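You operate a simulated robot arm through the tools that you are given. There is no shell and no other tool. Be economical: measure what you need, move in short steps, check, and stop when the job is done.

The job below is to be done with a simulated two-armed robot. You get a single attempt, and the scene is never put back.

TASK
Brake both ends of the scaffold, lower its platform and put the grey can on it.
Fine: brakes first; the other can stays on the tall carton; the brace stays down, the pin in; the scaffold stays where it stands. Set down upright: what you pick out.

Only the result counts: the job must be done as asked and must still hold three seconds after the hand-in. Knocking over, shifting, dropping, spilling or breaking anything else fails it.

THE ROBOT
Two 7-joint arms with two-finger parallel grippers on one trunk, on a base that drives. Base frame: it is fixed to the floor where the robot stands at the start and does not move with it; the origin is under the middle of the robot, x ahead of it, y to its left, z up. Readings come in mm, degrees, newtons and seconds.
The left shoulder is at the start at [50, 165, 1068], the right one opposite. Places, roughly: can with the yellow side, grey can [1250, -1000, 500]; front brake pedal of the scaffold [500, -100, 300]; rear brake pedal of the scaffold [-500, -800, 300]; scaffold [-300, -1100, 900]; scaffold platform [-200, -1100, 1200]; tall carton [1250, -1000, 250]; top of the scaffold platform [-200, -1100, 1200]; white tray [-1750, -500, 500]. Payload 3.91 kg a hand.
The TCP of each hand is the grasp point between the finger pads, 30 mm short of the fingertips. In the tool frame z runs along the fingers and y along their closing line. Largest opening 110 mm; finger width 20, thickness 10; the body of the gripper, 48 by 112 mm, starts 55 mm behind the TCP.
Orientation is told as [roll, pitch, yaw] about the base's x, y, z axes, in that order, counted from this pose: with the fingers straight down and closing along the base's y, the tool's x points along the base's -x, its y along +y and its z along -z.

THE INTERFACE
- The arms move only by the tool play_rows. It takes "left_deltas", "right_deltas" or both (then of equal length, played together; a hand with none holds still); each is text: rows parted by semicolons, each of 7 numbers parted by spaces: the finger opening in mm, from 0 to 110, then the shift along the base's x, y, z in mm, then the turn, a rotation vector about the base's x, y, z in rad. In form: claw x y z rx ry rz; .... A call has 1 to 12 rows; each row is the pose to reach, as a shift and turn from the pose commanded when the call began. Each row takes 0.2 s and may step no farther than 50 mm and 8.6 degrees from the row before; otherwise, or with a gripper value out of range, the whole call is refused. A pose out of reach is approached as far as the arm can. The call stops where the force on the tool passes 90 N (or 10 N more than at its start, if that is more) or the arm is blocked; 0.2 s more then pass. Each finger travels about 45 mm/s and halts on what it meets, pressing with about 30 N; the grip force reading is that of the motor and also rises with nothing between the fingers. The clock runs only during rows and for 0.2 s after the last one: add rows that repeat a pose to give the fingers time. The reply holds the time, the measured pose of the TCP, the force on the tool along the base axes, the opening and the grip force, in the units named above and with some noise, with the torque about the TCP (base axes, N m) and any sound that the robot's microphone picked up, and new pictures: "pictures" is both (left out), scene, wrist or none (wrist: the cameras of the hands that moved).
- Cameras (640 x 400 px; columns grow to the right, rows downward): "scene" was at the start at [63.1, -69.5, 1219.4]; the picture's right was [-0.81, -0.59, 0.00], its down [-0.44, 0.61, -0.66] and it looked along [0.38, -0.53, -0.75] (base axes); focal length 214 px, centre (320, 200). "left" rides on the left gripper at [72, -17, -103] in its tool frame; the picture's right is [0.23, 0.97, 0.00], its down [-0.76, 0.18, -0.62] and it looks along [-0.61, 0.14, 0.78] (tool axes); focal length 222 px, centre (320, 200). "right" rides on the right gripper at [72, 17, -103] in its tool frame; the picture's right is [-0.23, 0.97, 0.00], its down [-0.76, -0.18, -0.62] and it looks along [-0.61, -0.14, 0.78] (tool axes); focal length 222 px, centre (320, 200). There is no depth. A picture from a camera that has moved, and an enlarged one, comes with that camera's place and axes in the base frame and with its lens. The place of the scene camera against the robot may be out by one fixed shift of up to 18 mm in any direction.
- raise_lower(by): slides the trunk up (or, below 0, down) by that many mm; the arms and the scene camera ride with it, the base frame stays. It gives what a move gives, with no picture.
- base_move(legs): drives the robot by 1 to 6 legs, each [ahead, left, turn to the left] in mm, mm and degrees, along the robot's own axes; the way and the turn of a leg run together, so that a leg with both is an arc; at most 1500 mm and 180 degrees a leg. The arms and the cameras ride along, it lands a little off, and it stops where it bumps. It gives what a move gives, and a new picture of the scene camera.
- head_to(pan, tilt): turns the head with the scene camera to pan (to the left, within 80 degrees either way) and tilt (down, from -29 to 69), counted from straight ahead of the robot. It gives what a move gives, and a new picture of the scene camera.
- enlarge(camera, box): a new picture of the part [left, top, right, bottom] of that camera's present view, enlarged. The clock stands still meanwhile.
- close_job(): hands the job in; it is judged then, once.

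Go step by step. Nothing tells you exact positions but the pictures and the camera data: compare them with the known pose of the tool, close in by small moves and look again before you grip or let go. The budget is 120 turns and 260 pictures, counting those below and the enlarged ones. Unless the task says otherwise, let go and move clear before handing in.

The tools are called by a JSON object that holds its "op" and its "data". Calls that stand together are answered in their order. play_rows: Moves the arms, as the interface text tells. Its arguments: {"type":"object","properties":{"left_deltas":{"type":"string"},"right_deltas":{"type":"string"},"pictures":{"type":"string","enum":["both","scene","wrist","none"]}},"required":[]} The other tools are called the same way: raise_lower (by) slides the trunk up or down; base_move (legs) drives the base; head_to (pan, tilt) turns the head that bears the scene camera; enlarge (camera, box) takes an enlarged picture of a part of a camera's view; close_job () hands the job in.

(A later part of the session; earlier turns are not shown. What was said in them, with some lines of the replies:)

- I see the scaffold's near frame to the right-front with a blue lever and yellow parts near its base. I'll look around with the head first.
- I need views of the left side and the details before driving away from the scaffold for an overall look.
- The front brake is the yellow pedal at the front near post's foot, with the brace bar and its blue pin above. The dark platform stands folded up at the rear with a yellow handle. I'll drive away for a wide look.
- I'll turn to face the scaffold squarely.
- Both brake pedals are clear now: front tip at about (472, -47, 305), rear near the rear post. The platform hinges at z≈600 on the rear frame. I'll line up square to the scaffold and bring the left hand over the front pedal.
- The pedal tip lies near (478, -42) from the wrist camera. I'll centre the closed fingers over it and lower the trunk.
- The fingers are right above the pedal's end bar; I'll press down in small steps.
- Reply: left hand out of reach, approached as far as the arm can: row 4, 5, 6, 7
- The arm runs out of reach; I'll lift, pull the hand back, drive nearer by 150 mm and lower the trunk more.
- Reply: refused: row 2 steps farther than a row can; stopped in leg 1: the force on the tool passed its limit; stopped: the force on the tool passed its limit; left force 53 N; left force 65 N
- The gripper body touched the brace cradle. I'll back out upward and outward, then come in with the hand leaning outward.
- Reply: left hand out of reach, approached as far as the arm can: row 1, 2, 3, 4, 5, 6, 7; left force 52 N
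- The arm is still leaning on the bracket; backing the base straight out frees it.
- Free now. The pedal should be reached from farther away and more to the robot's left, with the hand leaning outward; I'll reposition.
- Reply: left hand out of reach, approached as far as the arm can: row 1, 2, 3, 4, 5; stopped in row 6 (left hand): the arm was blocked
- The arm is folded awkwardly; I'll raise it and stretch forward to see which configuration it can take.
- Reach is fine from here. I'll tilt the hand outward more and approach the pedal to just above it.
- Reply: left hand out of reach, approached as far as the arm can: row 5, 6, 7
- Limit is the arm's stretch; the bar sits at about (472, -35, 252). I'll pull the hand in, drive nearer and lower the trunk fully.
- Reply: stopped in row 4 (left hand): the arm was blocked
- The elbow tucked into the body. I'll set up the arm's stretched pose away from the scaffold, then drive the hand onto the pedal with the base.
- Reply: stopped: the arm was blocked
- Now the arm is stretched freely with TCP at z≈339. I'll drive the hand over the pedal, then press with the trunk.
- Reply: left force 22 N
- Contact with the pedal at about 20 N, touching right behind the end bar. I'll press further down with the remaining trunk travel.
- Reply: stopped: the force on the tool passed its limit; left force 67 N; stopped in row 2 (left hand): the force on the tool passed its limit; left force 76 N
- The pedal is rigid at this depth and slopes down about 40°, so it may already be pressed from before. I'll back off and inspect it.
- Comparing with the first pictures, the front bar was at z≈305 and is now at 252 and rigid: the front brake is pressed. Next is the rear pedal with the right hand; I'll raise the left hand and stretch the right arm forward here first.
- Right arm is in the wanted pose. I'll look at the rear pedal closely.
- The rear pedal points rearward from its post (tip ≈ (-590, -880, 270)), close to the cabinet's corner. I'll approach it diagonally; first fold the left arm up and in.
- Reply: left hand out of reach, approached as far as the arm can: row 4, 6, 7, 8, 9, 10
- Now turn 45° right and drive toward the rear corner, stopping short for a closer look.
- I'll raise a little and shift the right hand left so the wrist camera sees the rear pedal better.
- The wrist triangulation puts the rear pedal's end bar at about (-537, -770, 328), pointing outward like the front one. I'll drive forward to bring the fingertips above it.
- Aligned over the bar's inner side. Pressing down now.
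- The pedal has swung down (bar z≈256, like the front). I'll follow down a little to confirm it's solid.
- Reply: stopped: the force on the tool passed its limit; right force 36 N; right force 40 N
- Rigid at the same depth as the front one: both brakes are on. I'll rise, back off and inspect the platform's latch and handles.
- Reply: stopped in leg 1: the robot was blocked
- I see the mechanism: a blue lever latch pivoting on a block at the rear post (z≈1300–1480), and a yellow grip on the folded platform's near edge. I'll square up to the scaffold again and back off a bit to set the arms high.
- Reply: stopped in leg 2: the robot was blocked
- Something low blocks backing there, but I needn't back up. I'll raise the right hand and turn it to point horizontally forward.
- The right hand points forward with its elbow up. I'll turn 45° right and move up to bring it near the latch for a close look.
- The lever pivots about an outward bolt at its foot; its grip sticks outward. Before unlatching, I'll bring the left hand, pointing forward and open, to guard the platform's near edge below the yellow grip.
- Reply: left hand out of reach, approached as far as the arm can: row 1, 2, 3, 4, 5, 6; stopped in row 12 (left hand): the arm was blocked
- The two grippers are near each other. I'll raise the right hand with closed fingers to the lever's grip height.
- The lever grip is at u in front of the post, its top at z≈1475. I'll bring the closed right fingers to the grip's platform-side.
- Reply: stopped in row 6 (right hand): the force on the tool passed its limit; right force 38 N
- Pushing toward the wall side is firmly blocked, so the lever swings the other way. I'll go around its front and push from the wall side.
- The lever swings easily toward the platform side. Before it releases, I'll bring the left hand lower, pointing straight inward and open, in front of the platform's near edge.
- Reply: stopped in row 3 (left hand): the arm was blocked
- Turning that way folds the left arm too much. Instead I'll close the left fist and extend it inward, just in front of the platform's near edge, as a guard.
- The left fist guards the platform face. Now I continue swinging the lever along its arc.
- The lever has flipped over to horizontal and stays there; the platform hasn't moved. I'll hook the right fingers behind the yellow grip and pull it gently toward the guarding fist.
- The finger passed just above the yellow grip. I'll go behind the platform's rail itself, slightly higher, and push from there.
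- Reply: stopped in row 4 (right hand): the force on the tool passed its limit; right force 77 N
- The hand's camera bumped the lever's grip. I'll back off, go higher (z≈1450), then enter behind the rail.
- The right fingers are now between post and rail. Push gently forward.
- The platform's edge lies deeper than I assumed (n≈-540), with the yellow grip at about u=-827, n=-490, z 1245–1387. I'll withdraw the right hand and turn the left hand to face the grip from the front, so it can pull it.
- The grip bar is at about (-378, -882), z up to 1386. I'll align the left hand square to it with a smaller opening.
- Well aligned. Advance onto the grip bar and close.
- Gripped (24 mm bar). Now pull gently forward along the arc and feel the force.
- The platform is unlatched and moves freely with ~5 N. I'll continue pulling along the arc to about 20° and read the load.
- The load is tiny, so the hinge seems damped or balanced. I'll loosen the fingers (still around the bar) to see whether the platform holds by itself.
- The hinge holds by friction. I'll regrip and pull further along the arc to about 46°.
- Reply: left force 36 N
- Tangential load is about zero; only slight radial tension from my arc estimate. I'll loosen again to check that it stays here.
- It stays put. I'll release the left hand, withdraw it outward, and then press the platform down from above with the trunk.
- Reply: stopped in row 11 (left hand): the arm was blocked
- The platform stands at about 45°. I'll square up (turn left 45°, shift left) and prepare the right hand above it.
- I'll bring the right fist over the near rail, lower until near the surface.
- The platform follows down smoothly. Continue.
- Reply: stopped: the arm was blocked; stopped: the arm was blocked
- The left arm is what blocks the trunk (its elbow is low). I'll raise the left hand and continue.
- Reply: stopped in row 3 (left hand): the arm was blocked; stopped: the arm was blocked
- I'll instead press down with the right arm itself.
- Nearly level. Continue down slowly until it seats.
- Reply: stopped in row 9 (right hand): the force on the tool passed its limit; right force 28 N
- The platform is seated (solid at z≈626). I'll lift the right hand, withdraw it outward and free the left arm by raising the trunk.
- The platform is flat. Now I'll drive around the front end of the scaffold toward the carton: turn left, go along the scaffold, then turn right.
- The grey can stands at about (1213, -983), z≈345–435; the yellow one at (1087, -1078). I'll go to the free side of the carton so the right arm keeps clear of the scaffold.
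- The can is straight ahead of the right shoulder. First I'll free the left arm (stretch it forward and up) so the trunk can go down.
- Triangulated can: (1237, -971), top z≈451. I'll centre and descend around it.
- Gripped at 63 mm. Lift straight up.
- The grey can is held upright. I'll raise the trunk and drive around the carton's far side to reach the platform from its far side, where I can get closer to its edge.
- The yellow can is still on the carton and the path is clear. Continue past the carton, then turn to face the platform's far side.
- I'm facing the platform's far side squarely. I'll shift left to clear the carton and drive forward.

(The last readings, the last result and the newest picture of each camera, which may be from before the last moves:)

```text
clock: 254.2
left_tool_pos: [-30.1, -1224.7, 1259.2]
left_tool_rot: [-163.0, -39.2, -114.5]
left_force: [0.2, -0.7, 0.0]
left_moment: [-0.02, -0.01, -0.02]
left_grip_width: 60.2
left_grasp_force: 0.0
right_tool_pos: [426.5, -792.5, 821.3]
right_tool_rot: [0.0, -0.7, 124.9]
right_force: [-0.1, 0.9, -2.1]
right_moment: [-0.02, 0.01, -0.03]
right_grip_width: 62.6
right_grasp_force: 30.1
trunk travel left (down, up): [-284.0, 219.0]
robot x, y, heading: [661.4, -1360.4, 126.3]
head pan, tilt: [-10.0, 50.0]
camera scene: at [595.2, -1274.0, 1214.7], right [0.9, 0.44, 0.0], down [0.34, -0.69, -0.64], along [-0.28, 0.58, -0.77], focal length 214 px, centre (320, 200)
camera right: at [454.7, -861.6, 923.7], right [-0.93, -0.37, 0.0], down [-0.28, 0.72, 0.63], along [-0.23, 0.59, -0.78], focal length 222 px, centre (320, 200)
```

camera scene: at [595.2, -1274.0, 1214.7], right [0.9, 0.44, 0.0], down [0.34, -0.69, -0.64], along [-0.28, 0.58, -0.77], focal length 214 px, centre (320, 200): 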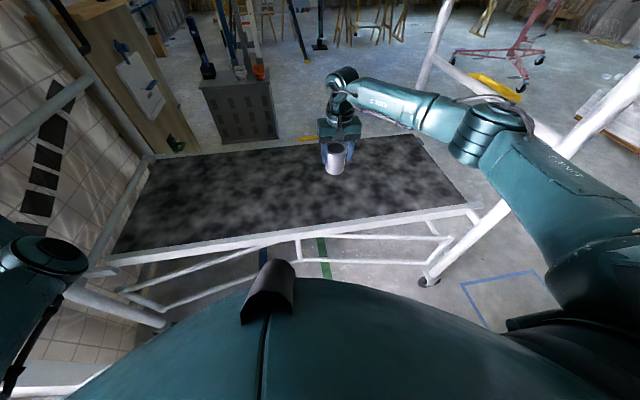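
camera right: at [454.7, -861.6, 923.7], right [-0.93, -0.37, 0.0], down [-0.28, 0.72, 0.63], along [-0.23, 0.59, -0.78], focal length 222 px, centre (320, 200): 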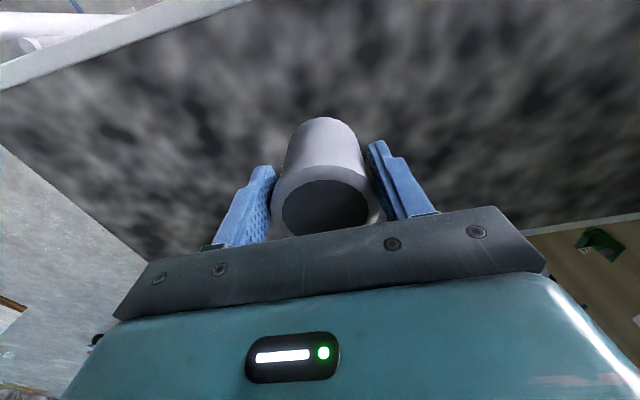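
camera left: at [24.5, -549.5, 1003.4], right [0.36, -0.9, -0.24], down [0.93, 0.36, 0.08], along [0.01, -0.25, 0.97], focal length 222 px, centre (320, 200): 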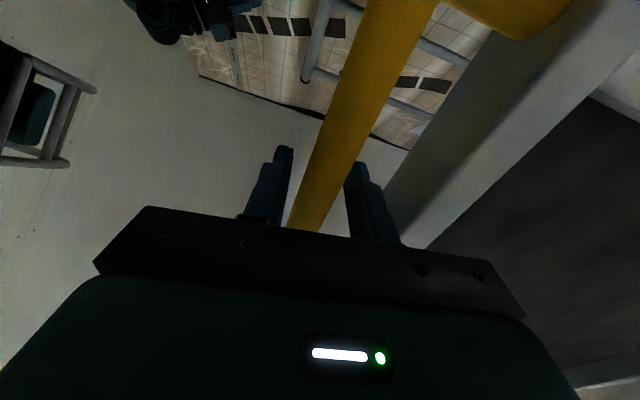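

The can is over the platform, about 100 mm inside the edge. Lower it with the trunk, then finely by arm.

{"op": "raise_lower", "data": {"by": -115}}

{"op": "play_rows", "data": {"right_deltas": "20 0 0 -4 0 0 0;20 0 0 -8 0 0 0;20 0 0 -12 0 0 0;20 0 0 -12 0 0 0", "pictures": "both"}}

```text
clock: 255.7
left_tool_pos: [-28.6, -1225.4, 1145.4]
left_tool_rot: [-162.8, -38.9, -114.6]
left_force: [-0.1, -0.2, -0.8]
left_moment: [0.0, 0.01, 0.0]
left_grip_width: 60.0
left_grasp_force: 0.1
right_tool_pos: [427.8, -792.4, 705.9]
right_tool_rot: [0.1, -0.6, 124.7]
right_force: [-0.2, 0.7, -2.1]
right_moment: [-0.05, -0.02, 0.04]
right_grip_width: 62.8
right_grasp_force: 29.7
trunk travel left (down, up): [-169.0, 334.0]
robot x, y, heading: [661.0, -1360.8, 126.2]
head pan, tilt: [-10.0, 50.0]
```

```text
clock: 256.7
left_tool_pos: [-30.3, -1225.8, 1144.3]
left_tool_rot: [-162.9, -39.0, -114.6]
left_force: [0.1, -0.5, -0.2]
left_moment: [-0.02, -0.02, -0.01]
left_grip_width: 60.0
left_grasp_force: 0.1
right_tool_pos: [427.1, -792.3, 693.0]
right_tool_rot: [0.0, -0.6, 124.7]
right_force: [-0.3, -0.8, -2.8]
right_moment: [-0.05, 0.01, 0.05]
right_grip_width: 62.9
right_grasp_force: 30.3
trunk travel left (down, up): [-169.0, 334.0]
robot x, y, heading: [656.8, -1361.0, 126.3]
head pan, tilt: [-10.0, 50.0]
camera scene: at [595.2, -1274.0, 1099.7], right [0.9, 0.44, 0.0], down [0.34, -0.69, -0.64], along [-0.28, 0.58, -0.77], focal length 214 px, centre (320, 200)
camera right: at [455.1, -862.3, 796.3], right [-0.93, -0.37, 0.0], down [-0.28, 0.72, 0.63], along [-0.23, 0.59, -0.78], focal length 222 px, centre (320, 200)
```

scene: 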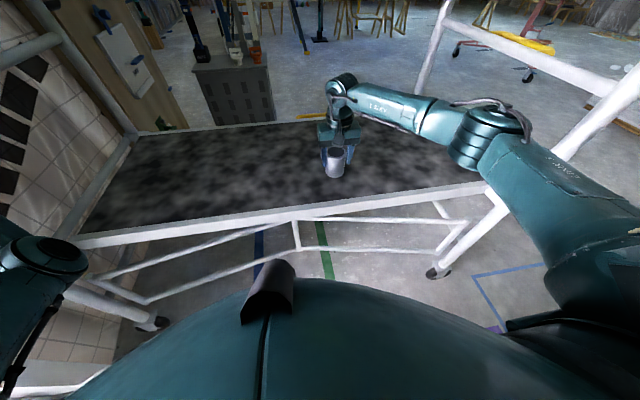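
right: 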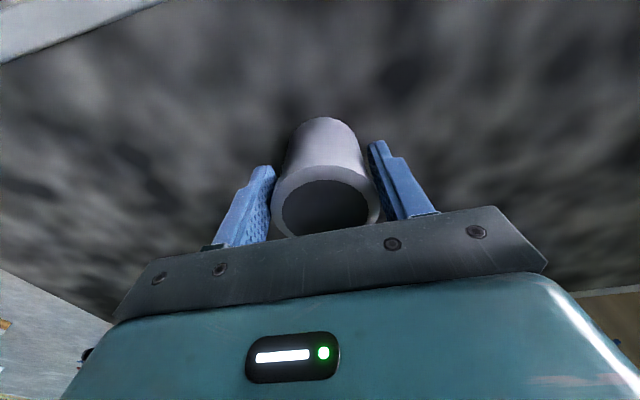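

{"op": "play_rows", "data": {"right_deltas": "20 0 0 -3 0 0 0;20 0 0 -6 0 0 0;20 0 0 -9 0 0 0;20 0 0 -12 0 0 0;20 0 0 -12 0 0 0", "pictures": "none"}}

```text
clock: 257.9
left_tool_pos: [-28.8, -1227.2, 1144.6]
left_tool_rot: [-163.0, -38.9, -114.4]
left_force: [-0.3, 0.5, -0.1]
left_moment: [0.01, -0.03, -0.01]
left_grip_width: 60.2
left_grasp_force: 0.1
right_tool_pos: [426.0, -791.6, 685.6]
right_tool_rot: [0.1, -1.2, 124.8]
right_force: [2.3, 2.7, 25.8]
right_moment: [0.25, 0.17, 0.01]
right_grip_width: 62.9
right_grasp_force: 29.9
trunk travel left (down, up): [-169.0, 334.0]
robot x, y, heading: [661.0, -1360.4, 126.2]
head pan, tilt: [-10.0, 50.0]
```

Contact with the platform. I'll relax the push by ~3 mm and open gently.

{"op": "play_rows", "data": {"right_deltas": "20 0 0 3.5 0 0 0;20 0 0 3.5 0 0 0;70 0 0 3.5 0 0 0;90 0 0 3.5 0 0 0;110 0 0 3.5 0 0 0;110 0 0 3.5 0 0 0;110 0 0 3.5 0 0 0", "pictures": "both"}}

```text
clock: 259.5
left_tool_pos: [-29.6, -1225.8, 1144.2]
left_tool_rot: [-162.9, -39.1, -114.5]
left_force: [-0.5, 0.3, 0.8]
left_moment: [-0.02, 0.01, 0.05]
left_grip_width: 59.9
left_grasp_force: 0.1
right_tool_pos: [427.4, -791.2, 685.4]
right_tool_rot: [0.0, -0.7, 124.7]
right_force: [0.7, 0.6, -1.1]
right_moment: [0.03, 0.01, -0.01]
right_grip_width: 110.2
right_grasp_force: 0.2
trunk travel left (down, up): [-169.0, 334.0]
robot x, y, heading: [659.4, -1360.2, 126.3]
head pan, tilt: [-10.0, 50.0]
camera scene: at [595.3, -1274.1, 1099.8], right [0.9, 0.44, 0.0], down [0.34, -0.69, -0.64], along [-0.28, 0.58, -0.77], focal length 214 px, centre (320, 200)
camera right: at [454.7, -861.7, 788.5], right [-0.93, -0.37, 0.0], down [-0.28, 0.72, 0.63], along [-0.23, 0.59, -0.78], focal length 222 px, centre (320, 200)
```

scene: 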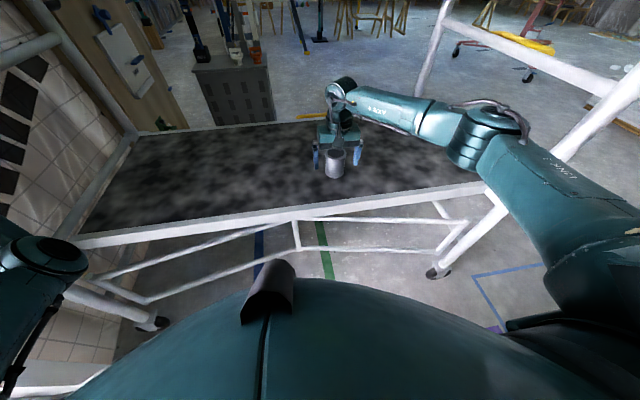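
right: 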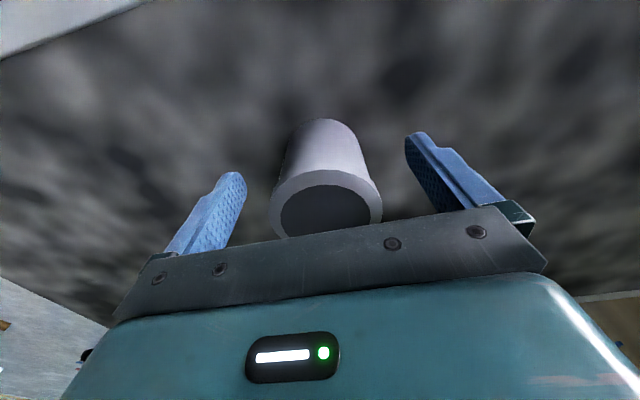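

The can stands upright, released. Lift the hand straight up, then back away.

{"op": "play_rows", "data": {"right_deltas": "110 0 0 30 0 0 0;110 0 0 65 0 0 0;110 0 0 105 0 0 0;110 0 0 145 0 0 0;110 0 0 180 0 0 0;110 0 0 180 0 0 0", "pictures": "wrist"}}

{"op": "base_move", "data": {"legs": [[-450, 0, 0]]}}

{"op": "head_to", "data": {"pan": 0, "tilt": 30}}

```text
clock: 260.9
left_tool_pos: [-29.8, -1225.6, 1144.5]
left_tool_rot: [-163.0, -39.0, -114.7]
left_force: [-0.7, 0.1, -0.1]
left_moment: [-0.02, -0.01, -0.03]
left_grip_width: 60.2
left_grasp_force: 0.1
right_tool_pos: [427.9, -792.0, 867.2]
right_tool_rot: [0.0, -0.6, 124.7]
right_force: [-0.2, 0.3, -0.9]
right_moment: [0.0, 0.03, 0.01]
right_grip_width: 109.9
right_grasp_force: 0.1
trunk travel left (down, up): [-169.0, 334.0]
robot x, y, heading: [658.1, -1360.5, 126.3]
head pan, tilt: [-10.0, 50.0]
camera right: at [454.9, -861.6, 970.9], right [-0.93, -0.37, 0.0], down [-0.28, 0.72, 0.63], along [-0.23, 0.59, -0.78], focal length 222 px, centre (320, 200)
```

right: 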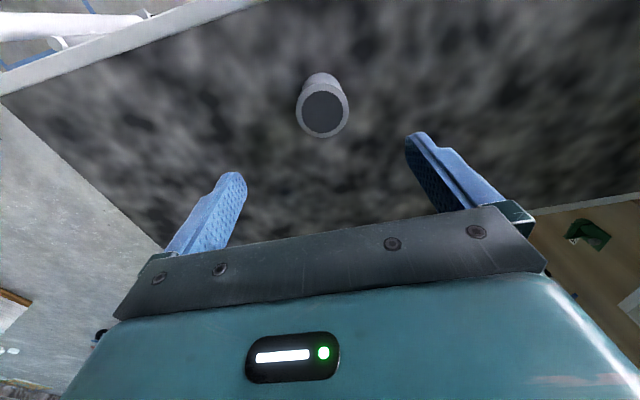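

```text
clock: 263.6
left_tool_pos: [238.1, -1594.2, 1144.9]
left_tool_rot: [-162.9, -39.0, -114.2]
left_force: [-0.8, 0.0, 0.2]
left_moment: [0.03, 0.05, 0.03]
left_grip_width: 59.9
left_grasp_force: 0.0
right_tool_pos: [692.3, -1157.3, 868.0]
right_tool_rot: [-0.1, -0.6, 125.1]
right_force: [0.2, 0.0, -0.1]
right_moment: [0.02, -0.03, -0.01]
right_grip_width: 110.0
right_grasp_force: 0.1
trunk travel left (down, up): [-169.0, 334.0]
robot x, y, heading: [924.7, -1725.1, 126.8]
head pan, tilt: [-10.0, 50.0]
camera scene: at [862.9, -1638.1, 1099.8], right [0.89, 0.45, 0.0], down [0.34, -0.68, -0.64], along [-0.29, 0.57, -0.77], focal length 214 px, centre (320, 200)
```

scene: 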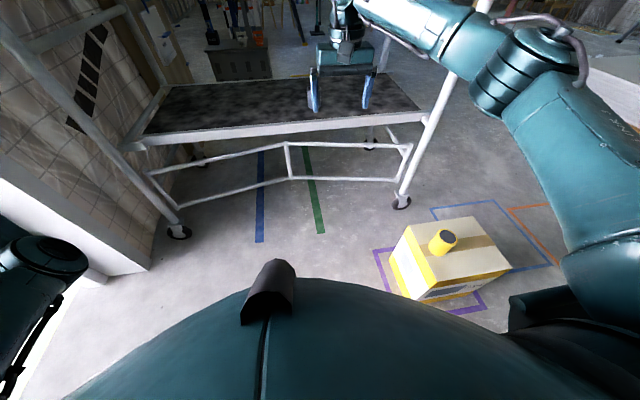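

```text
clock: 264.4
left_tool_pos: [236.9, -1592.9, 1143.9]
left_tool_rot: [-162.8, -39.0, -114.2]
left_force: [1.0, -0.8, -0.1]
left_moment: [0.02, 0.0, -0.01]
left_grip_width: 60.0
left_grasp_force: 0.0
right_tool_pos: [693.2, -1157.4, 866.7]
right_tool_rot: [0.0, -0.7, 125.1]
right_force: [0.2, 0.2, 0.2]
right_moment: [0.01, 0.01, -0.02]
right_grip_width: 109.9
right_grasp_force: 0.0
trunk travel left (down, up): [-169.0, 334.0]
robot x, y, heading: [927.9, -1724.6, 126.6]
head pan, tilt: [0.0, 30.0]
camera scene: at [843.4, -1634.3, 1129.2], right [0.8, 0.6, 0.0], down [0.3, -0.4, -0.87], along [-0.52, 0.7, -0.5], focal length 214 px, centre (320, 200)
```

scene: 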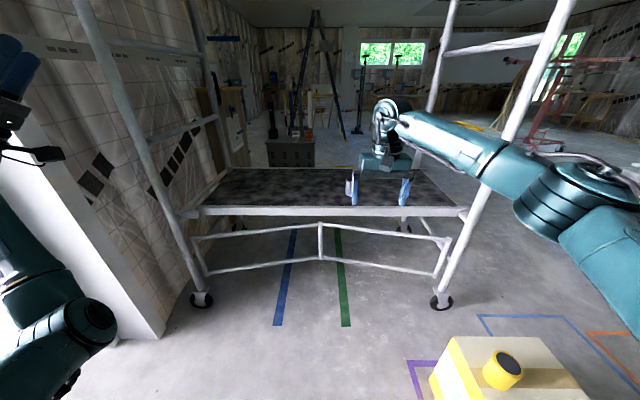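

The can is hidden behind the hand in this view; I'll raise the trunk to verify it.

{"op": "raise_lower", "data": {"by": 250}}

{"op": "enlarge", "data": {"camera": "scene", "box": [180, 150, 500, 350]}}

```text
clock: 267.0
left_tool_pos: [237.7, -1593.8, 1393.6]
left_tool_rot: [-162.8, -39.0, -114.1]
left_force: [-0.6, -0.2, 0.5]
left_moment: [-0.04, 0.0, 0.01]
left_grip_width: 60.1
left_grasp_force: 0.1
right_tool_pos: [692.7, -1156.8, 1117.6]
right_tool_rot: [-0.1, -0.6, 125.1]
right_force: [-0.1, 0.1, -0.9]
right_moment: [0.01, 0.0, 0.01]
right_grip_width: 109.8
right_grasp_force: 0.0
trunk travel left (down, up): [-419.0, 84.0]
robot x, y, heading: [926.5, -1722.8, 126.5]
head pan, tilt: [0.0, 30.0]
```

```text
2.00 times, centred on (340, 250) of scene
camera zoom: at [843.3, -1634.3, 1379.2], right [0.8, 0.6, 0.0], down [0.3, -0.4, -0.87], along [-0.52, 0.7, -0.5], focal length 429 px, centre (280, 100)
```

zoom: 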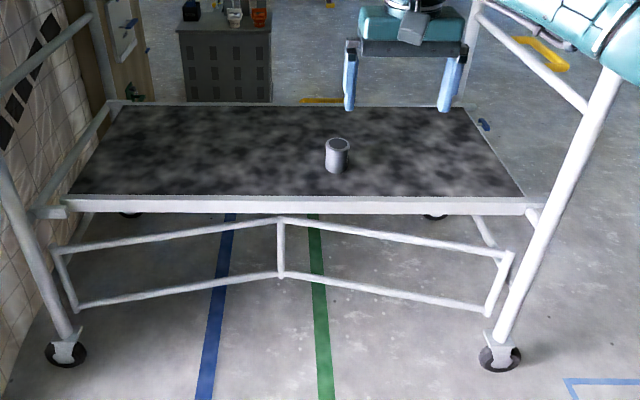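

The grey can stands upright on the lowered platform. The yellow can is still on its carton, the brace and pin are in place, and both arms are clear, so I'm handing in.

{"op": "close_job", "data": {}}

```text
The job is handed in.
```

I pressed both brakes down first, then lowered the platform until it seated and set the grey can upright on it. The yellow can is still on the carton, and the brace and pin look to be in place.

- **Contact with the scaffold:** Early on, the left gripper touched the brace cradle with up to about 90 N, and at that point the brakes may not have been on. I saw no shift in the pictures afterwards, but I did not measure the scaffold's position.
- **Brake pedals:** Both felt solid when I pressed them. I did not look at them again just before handing in.
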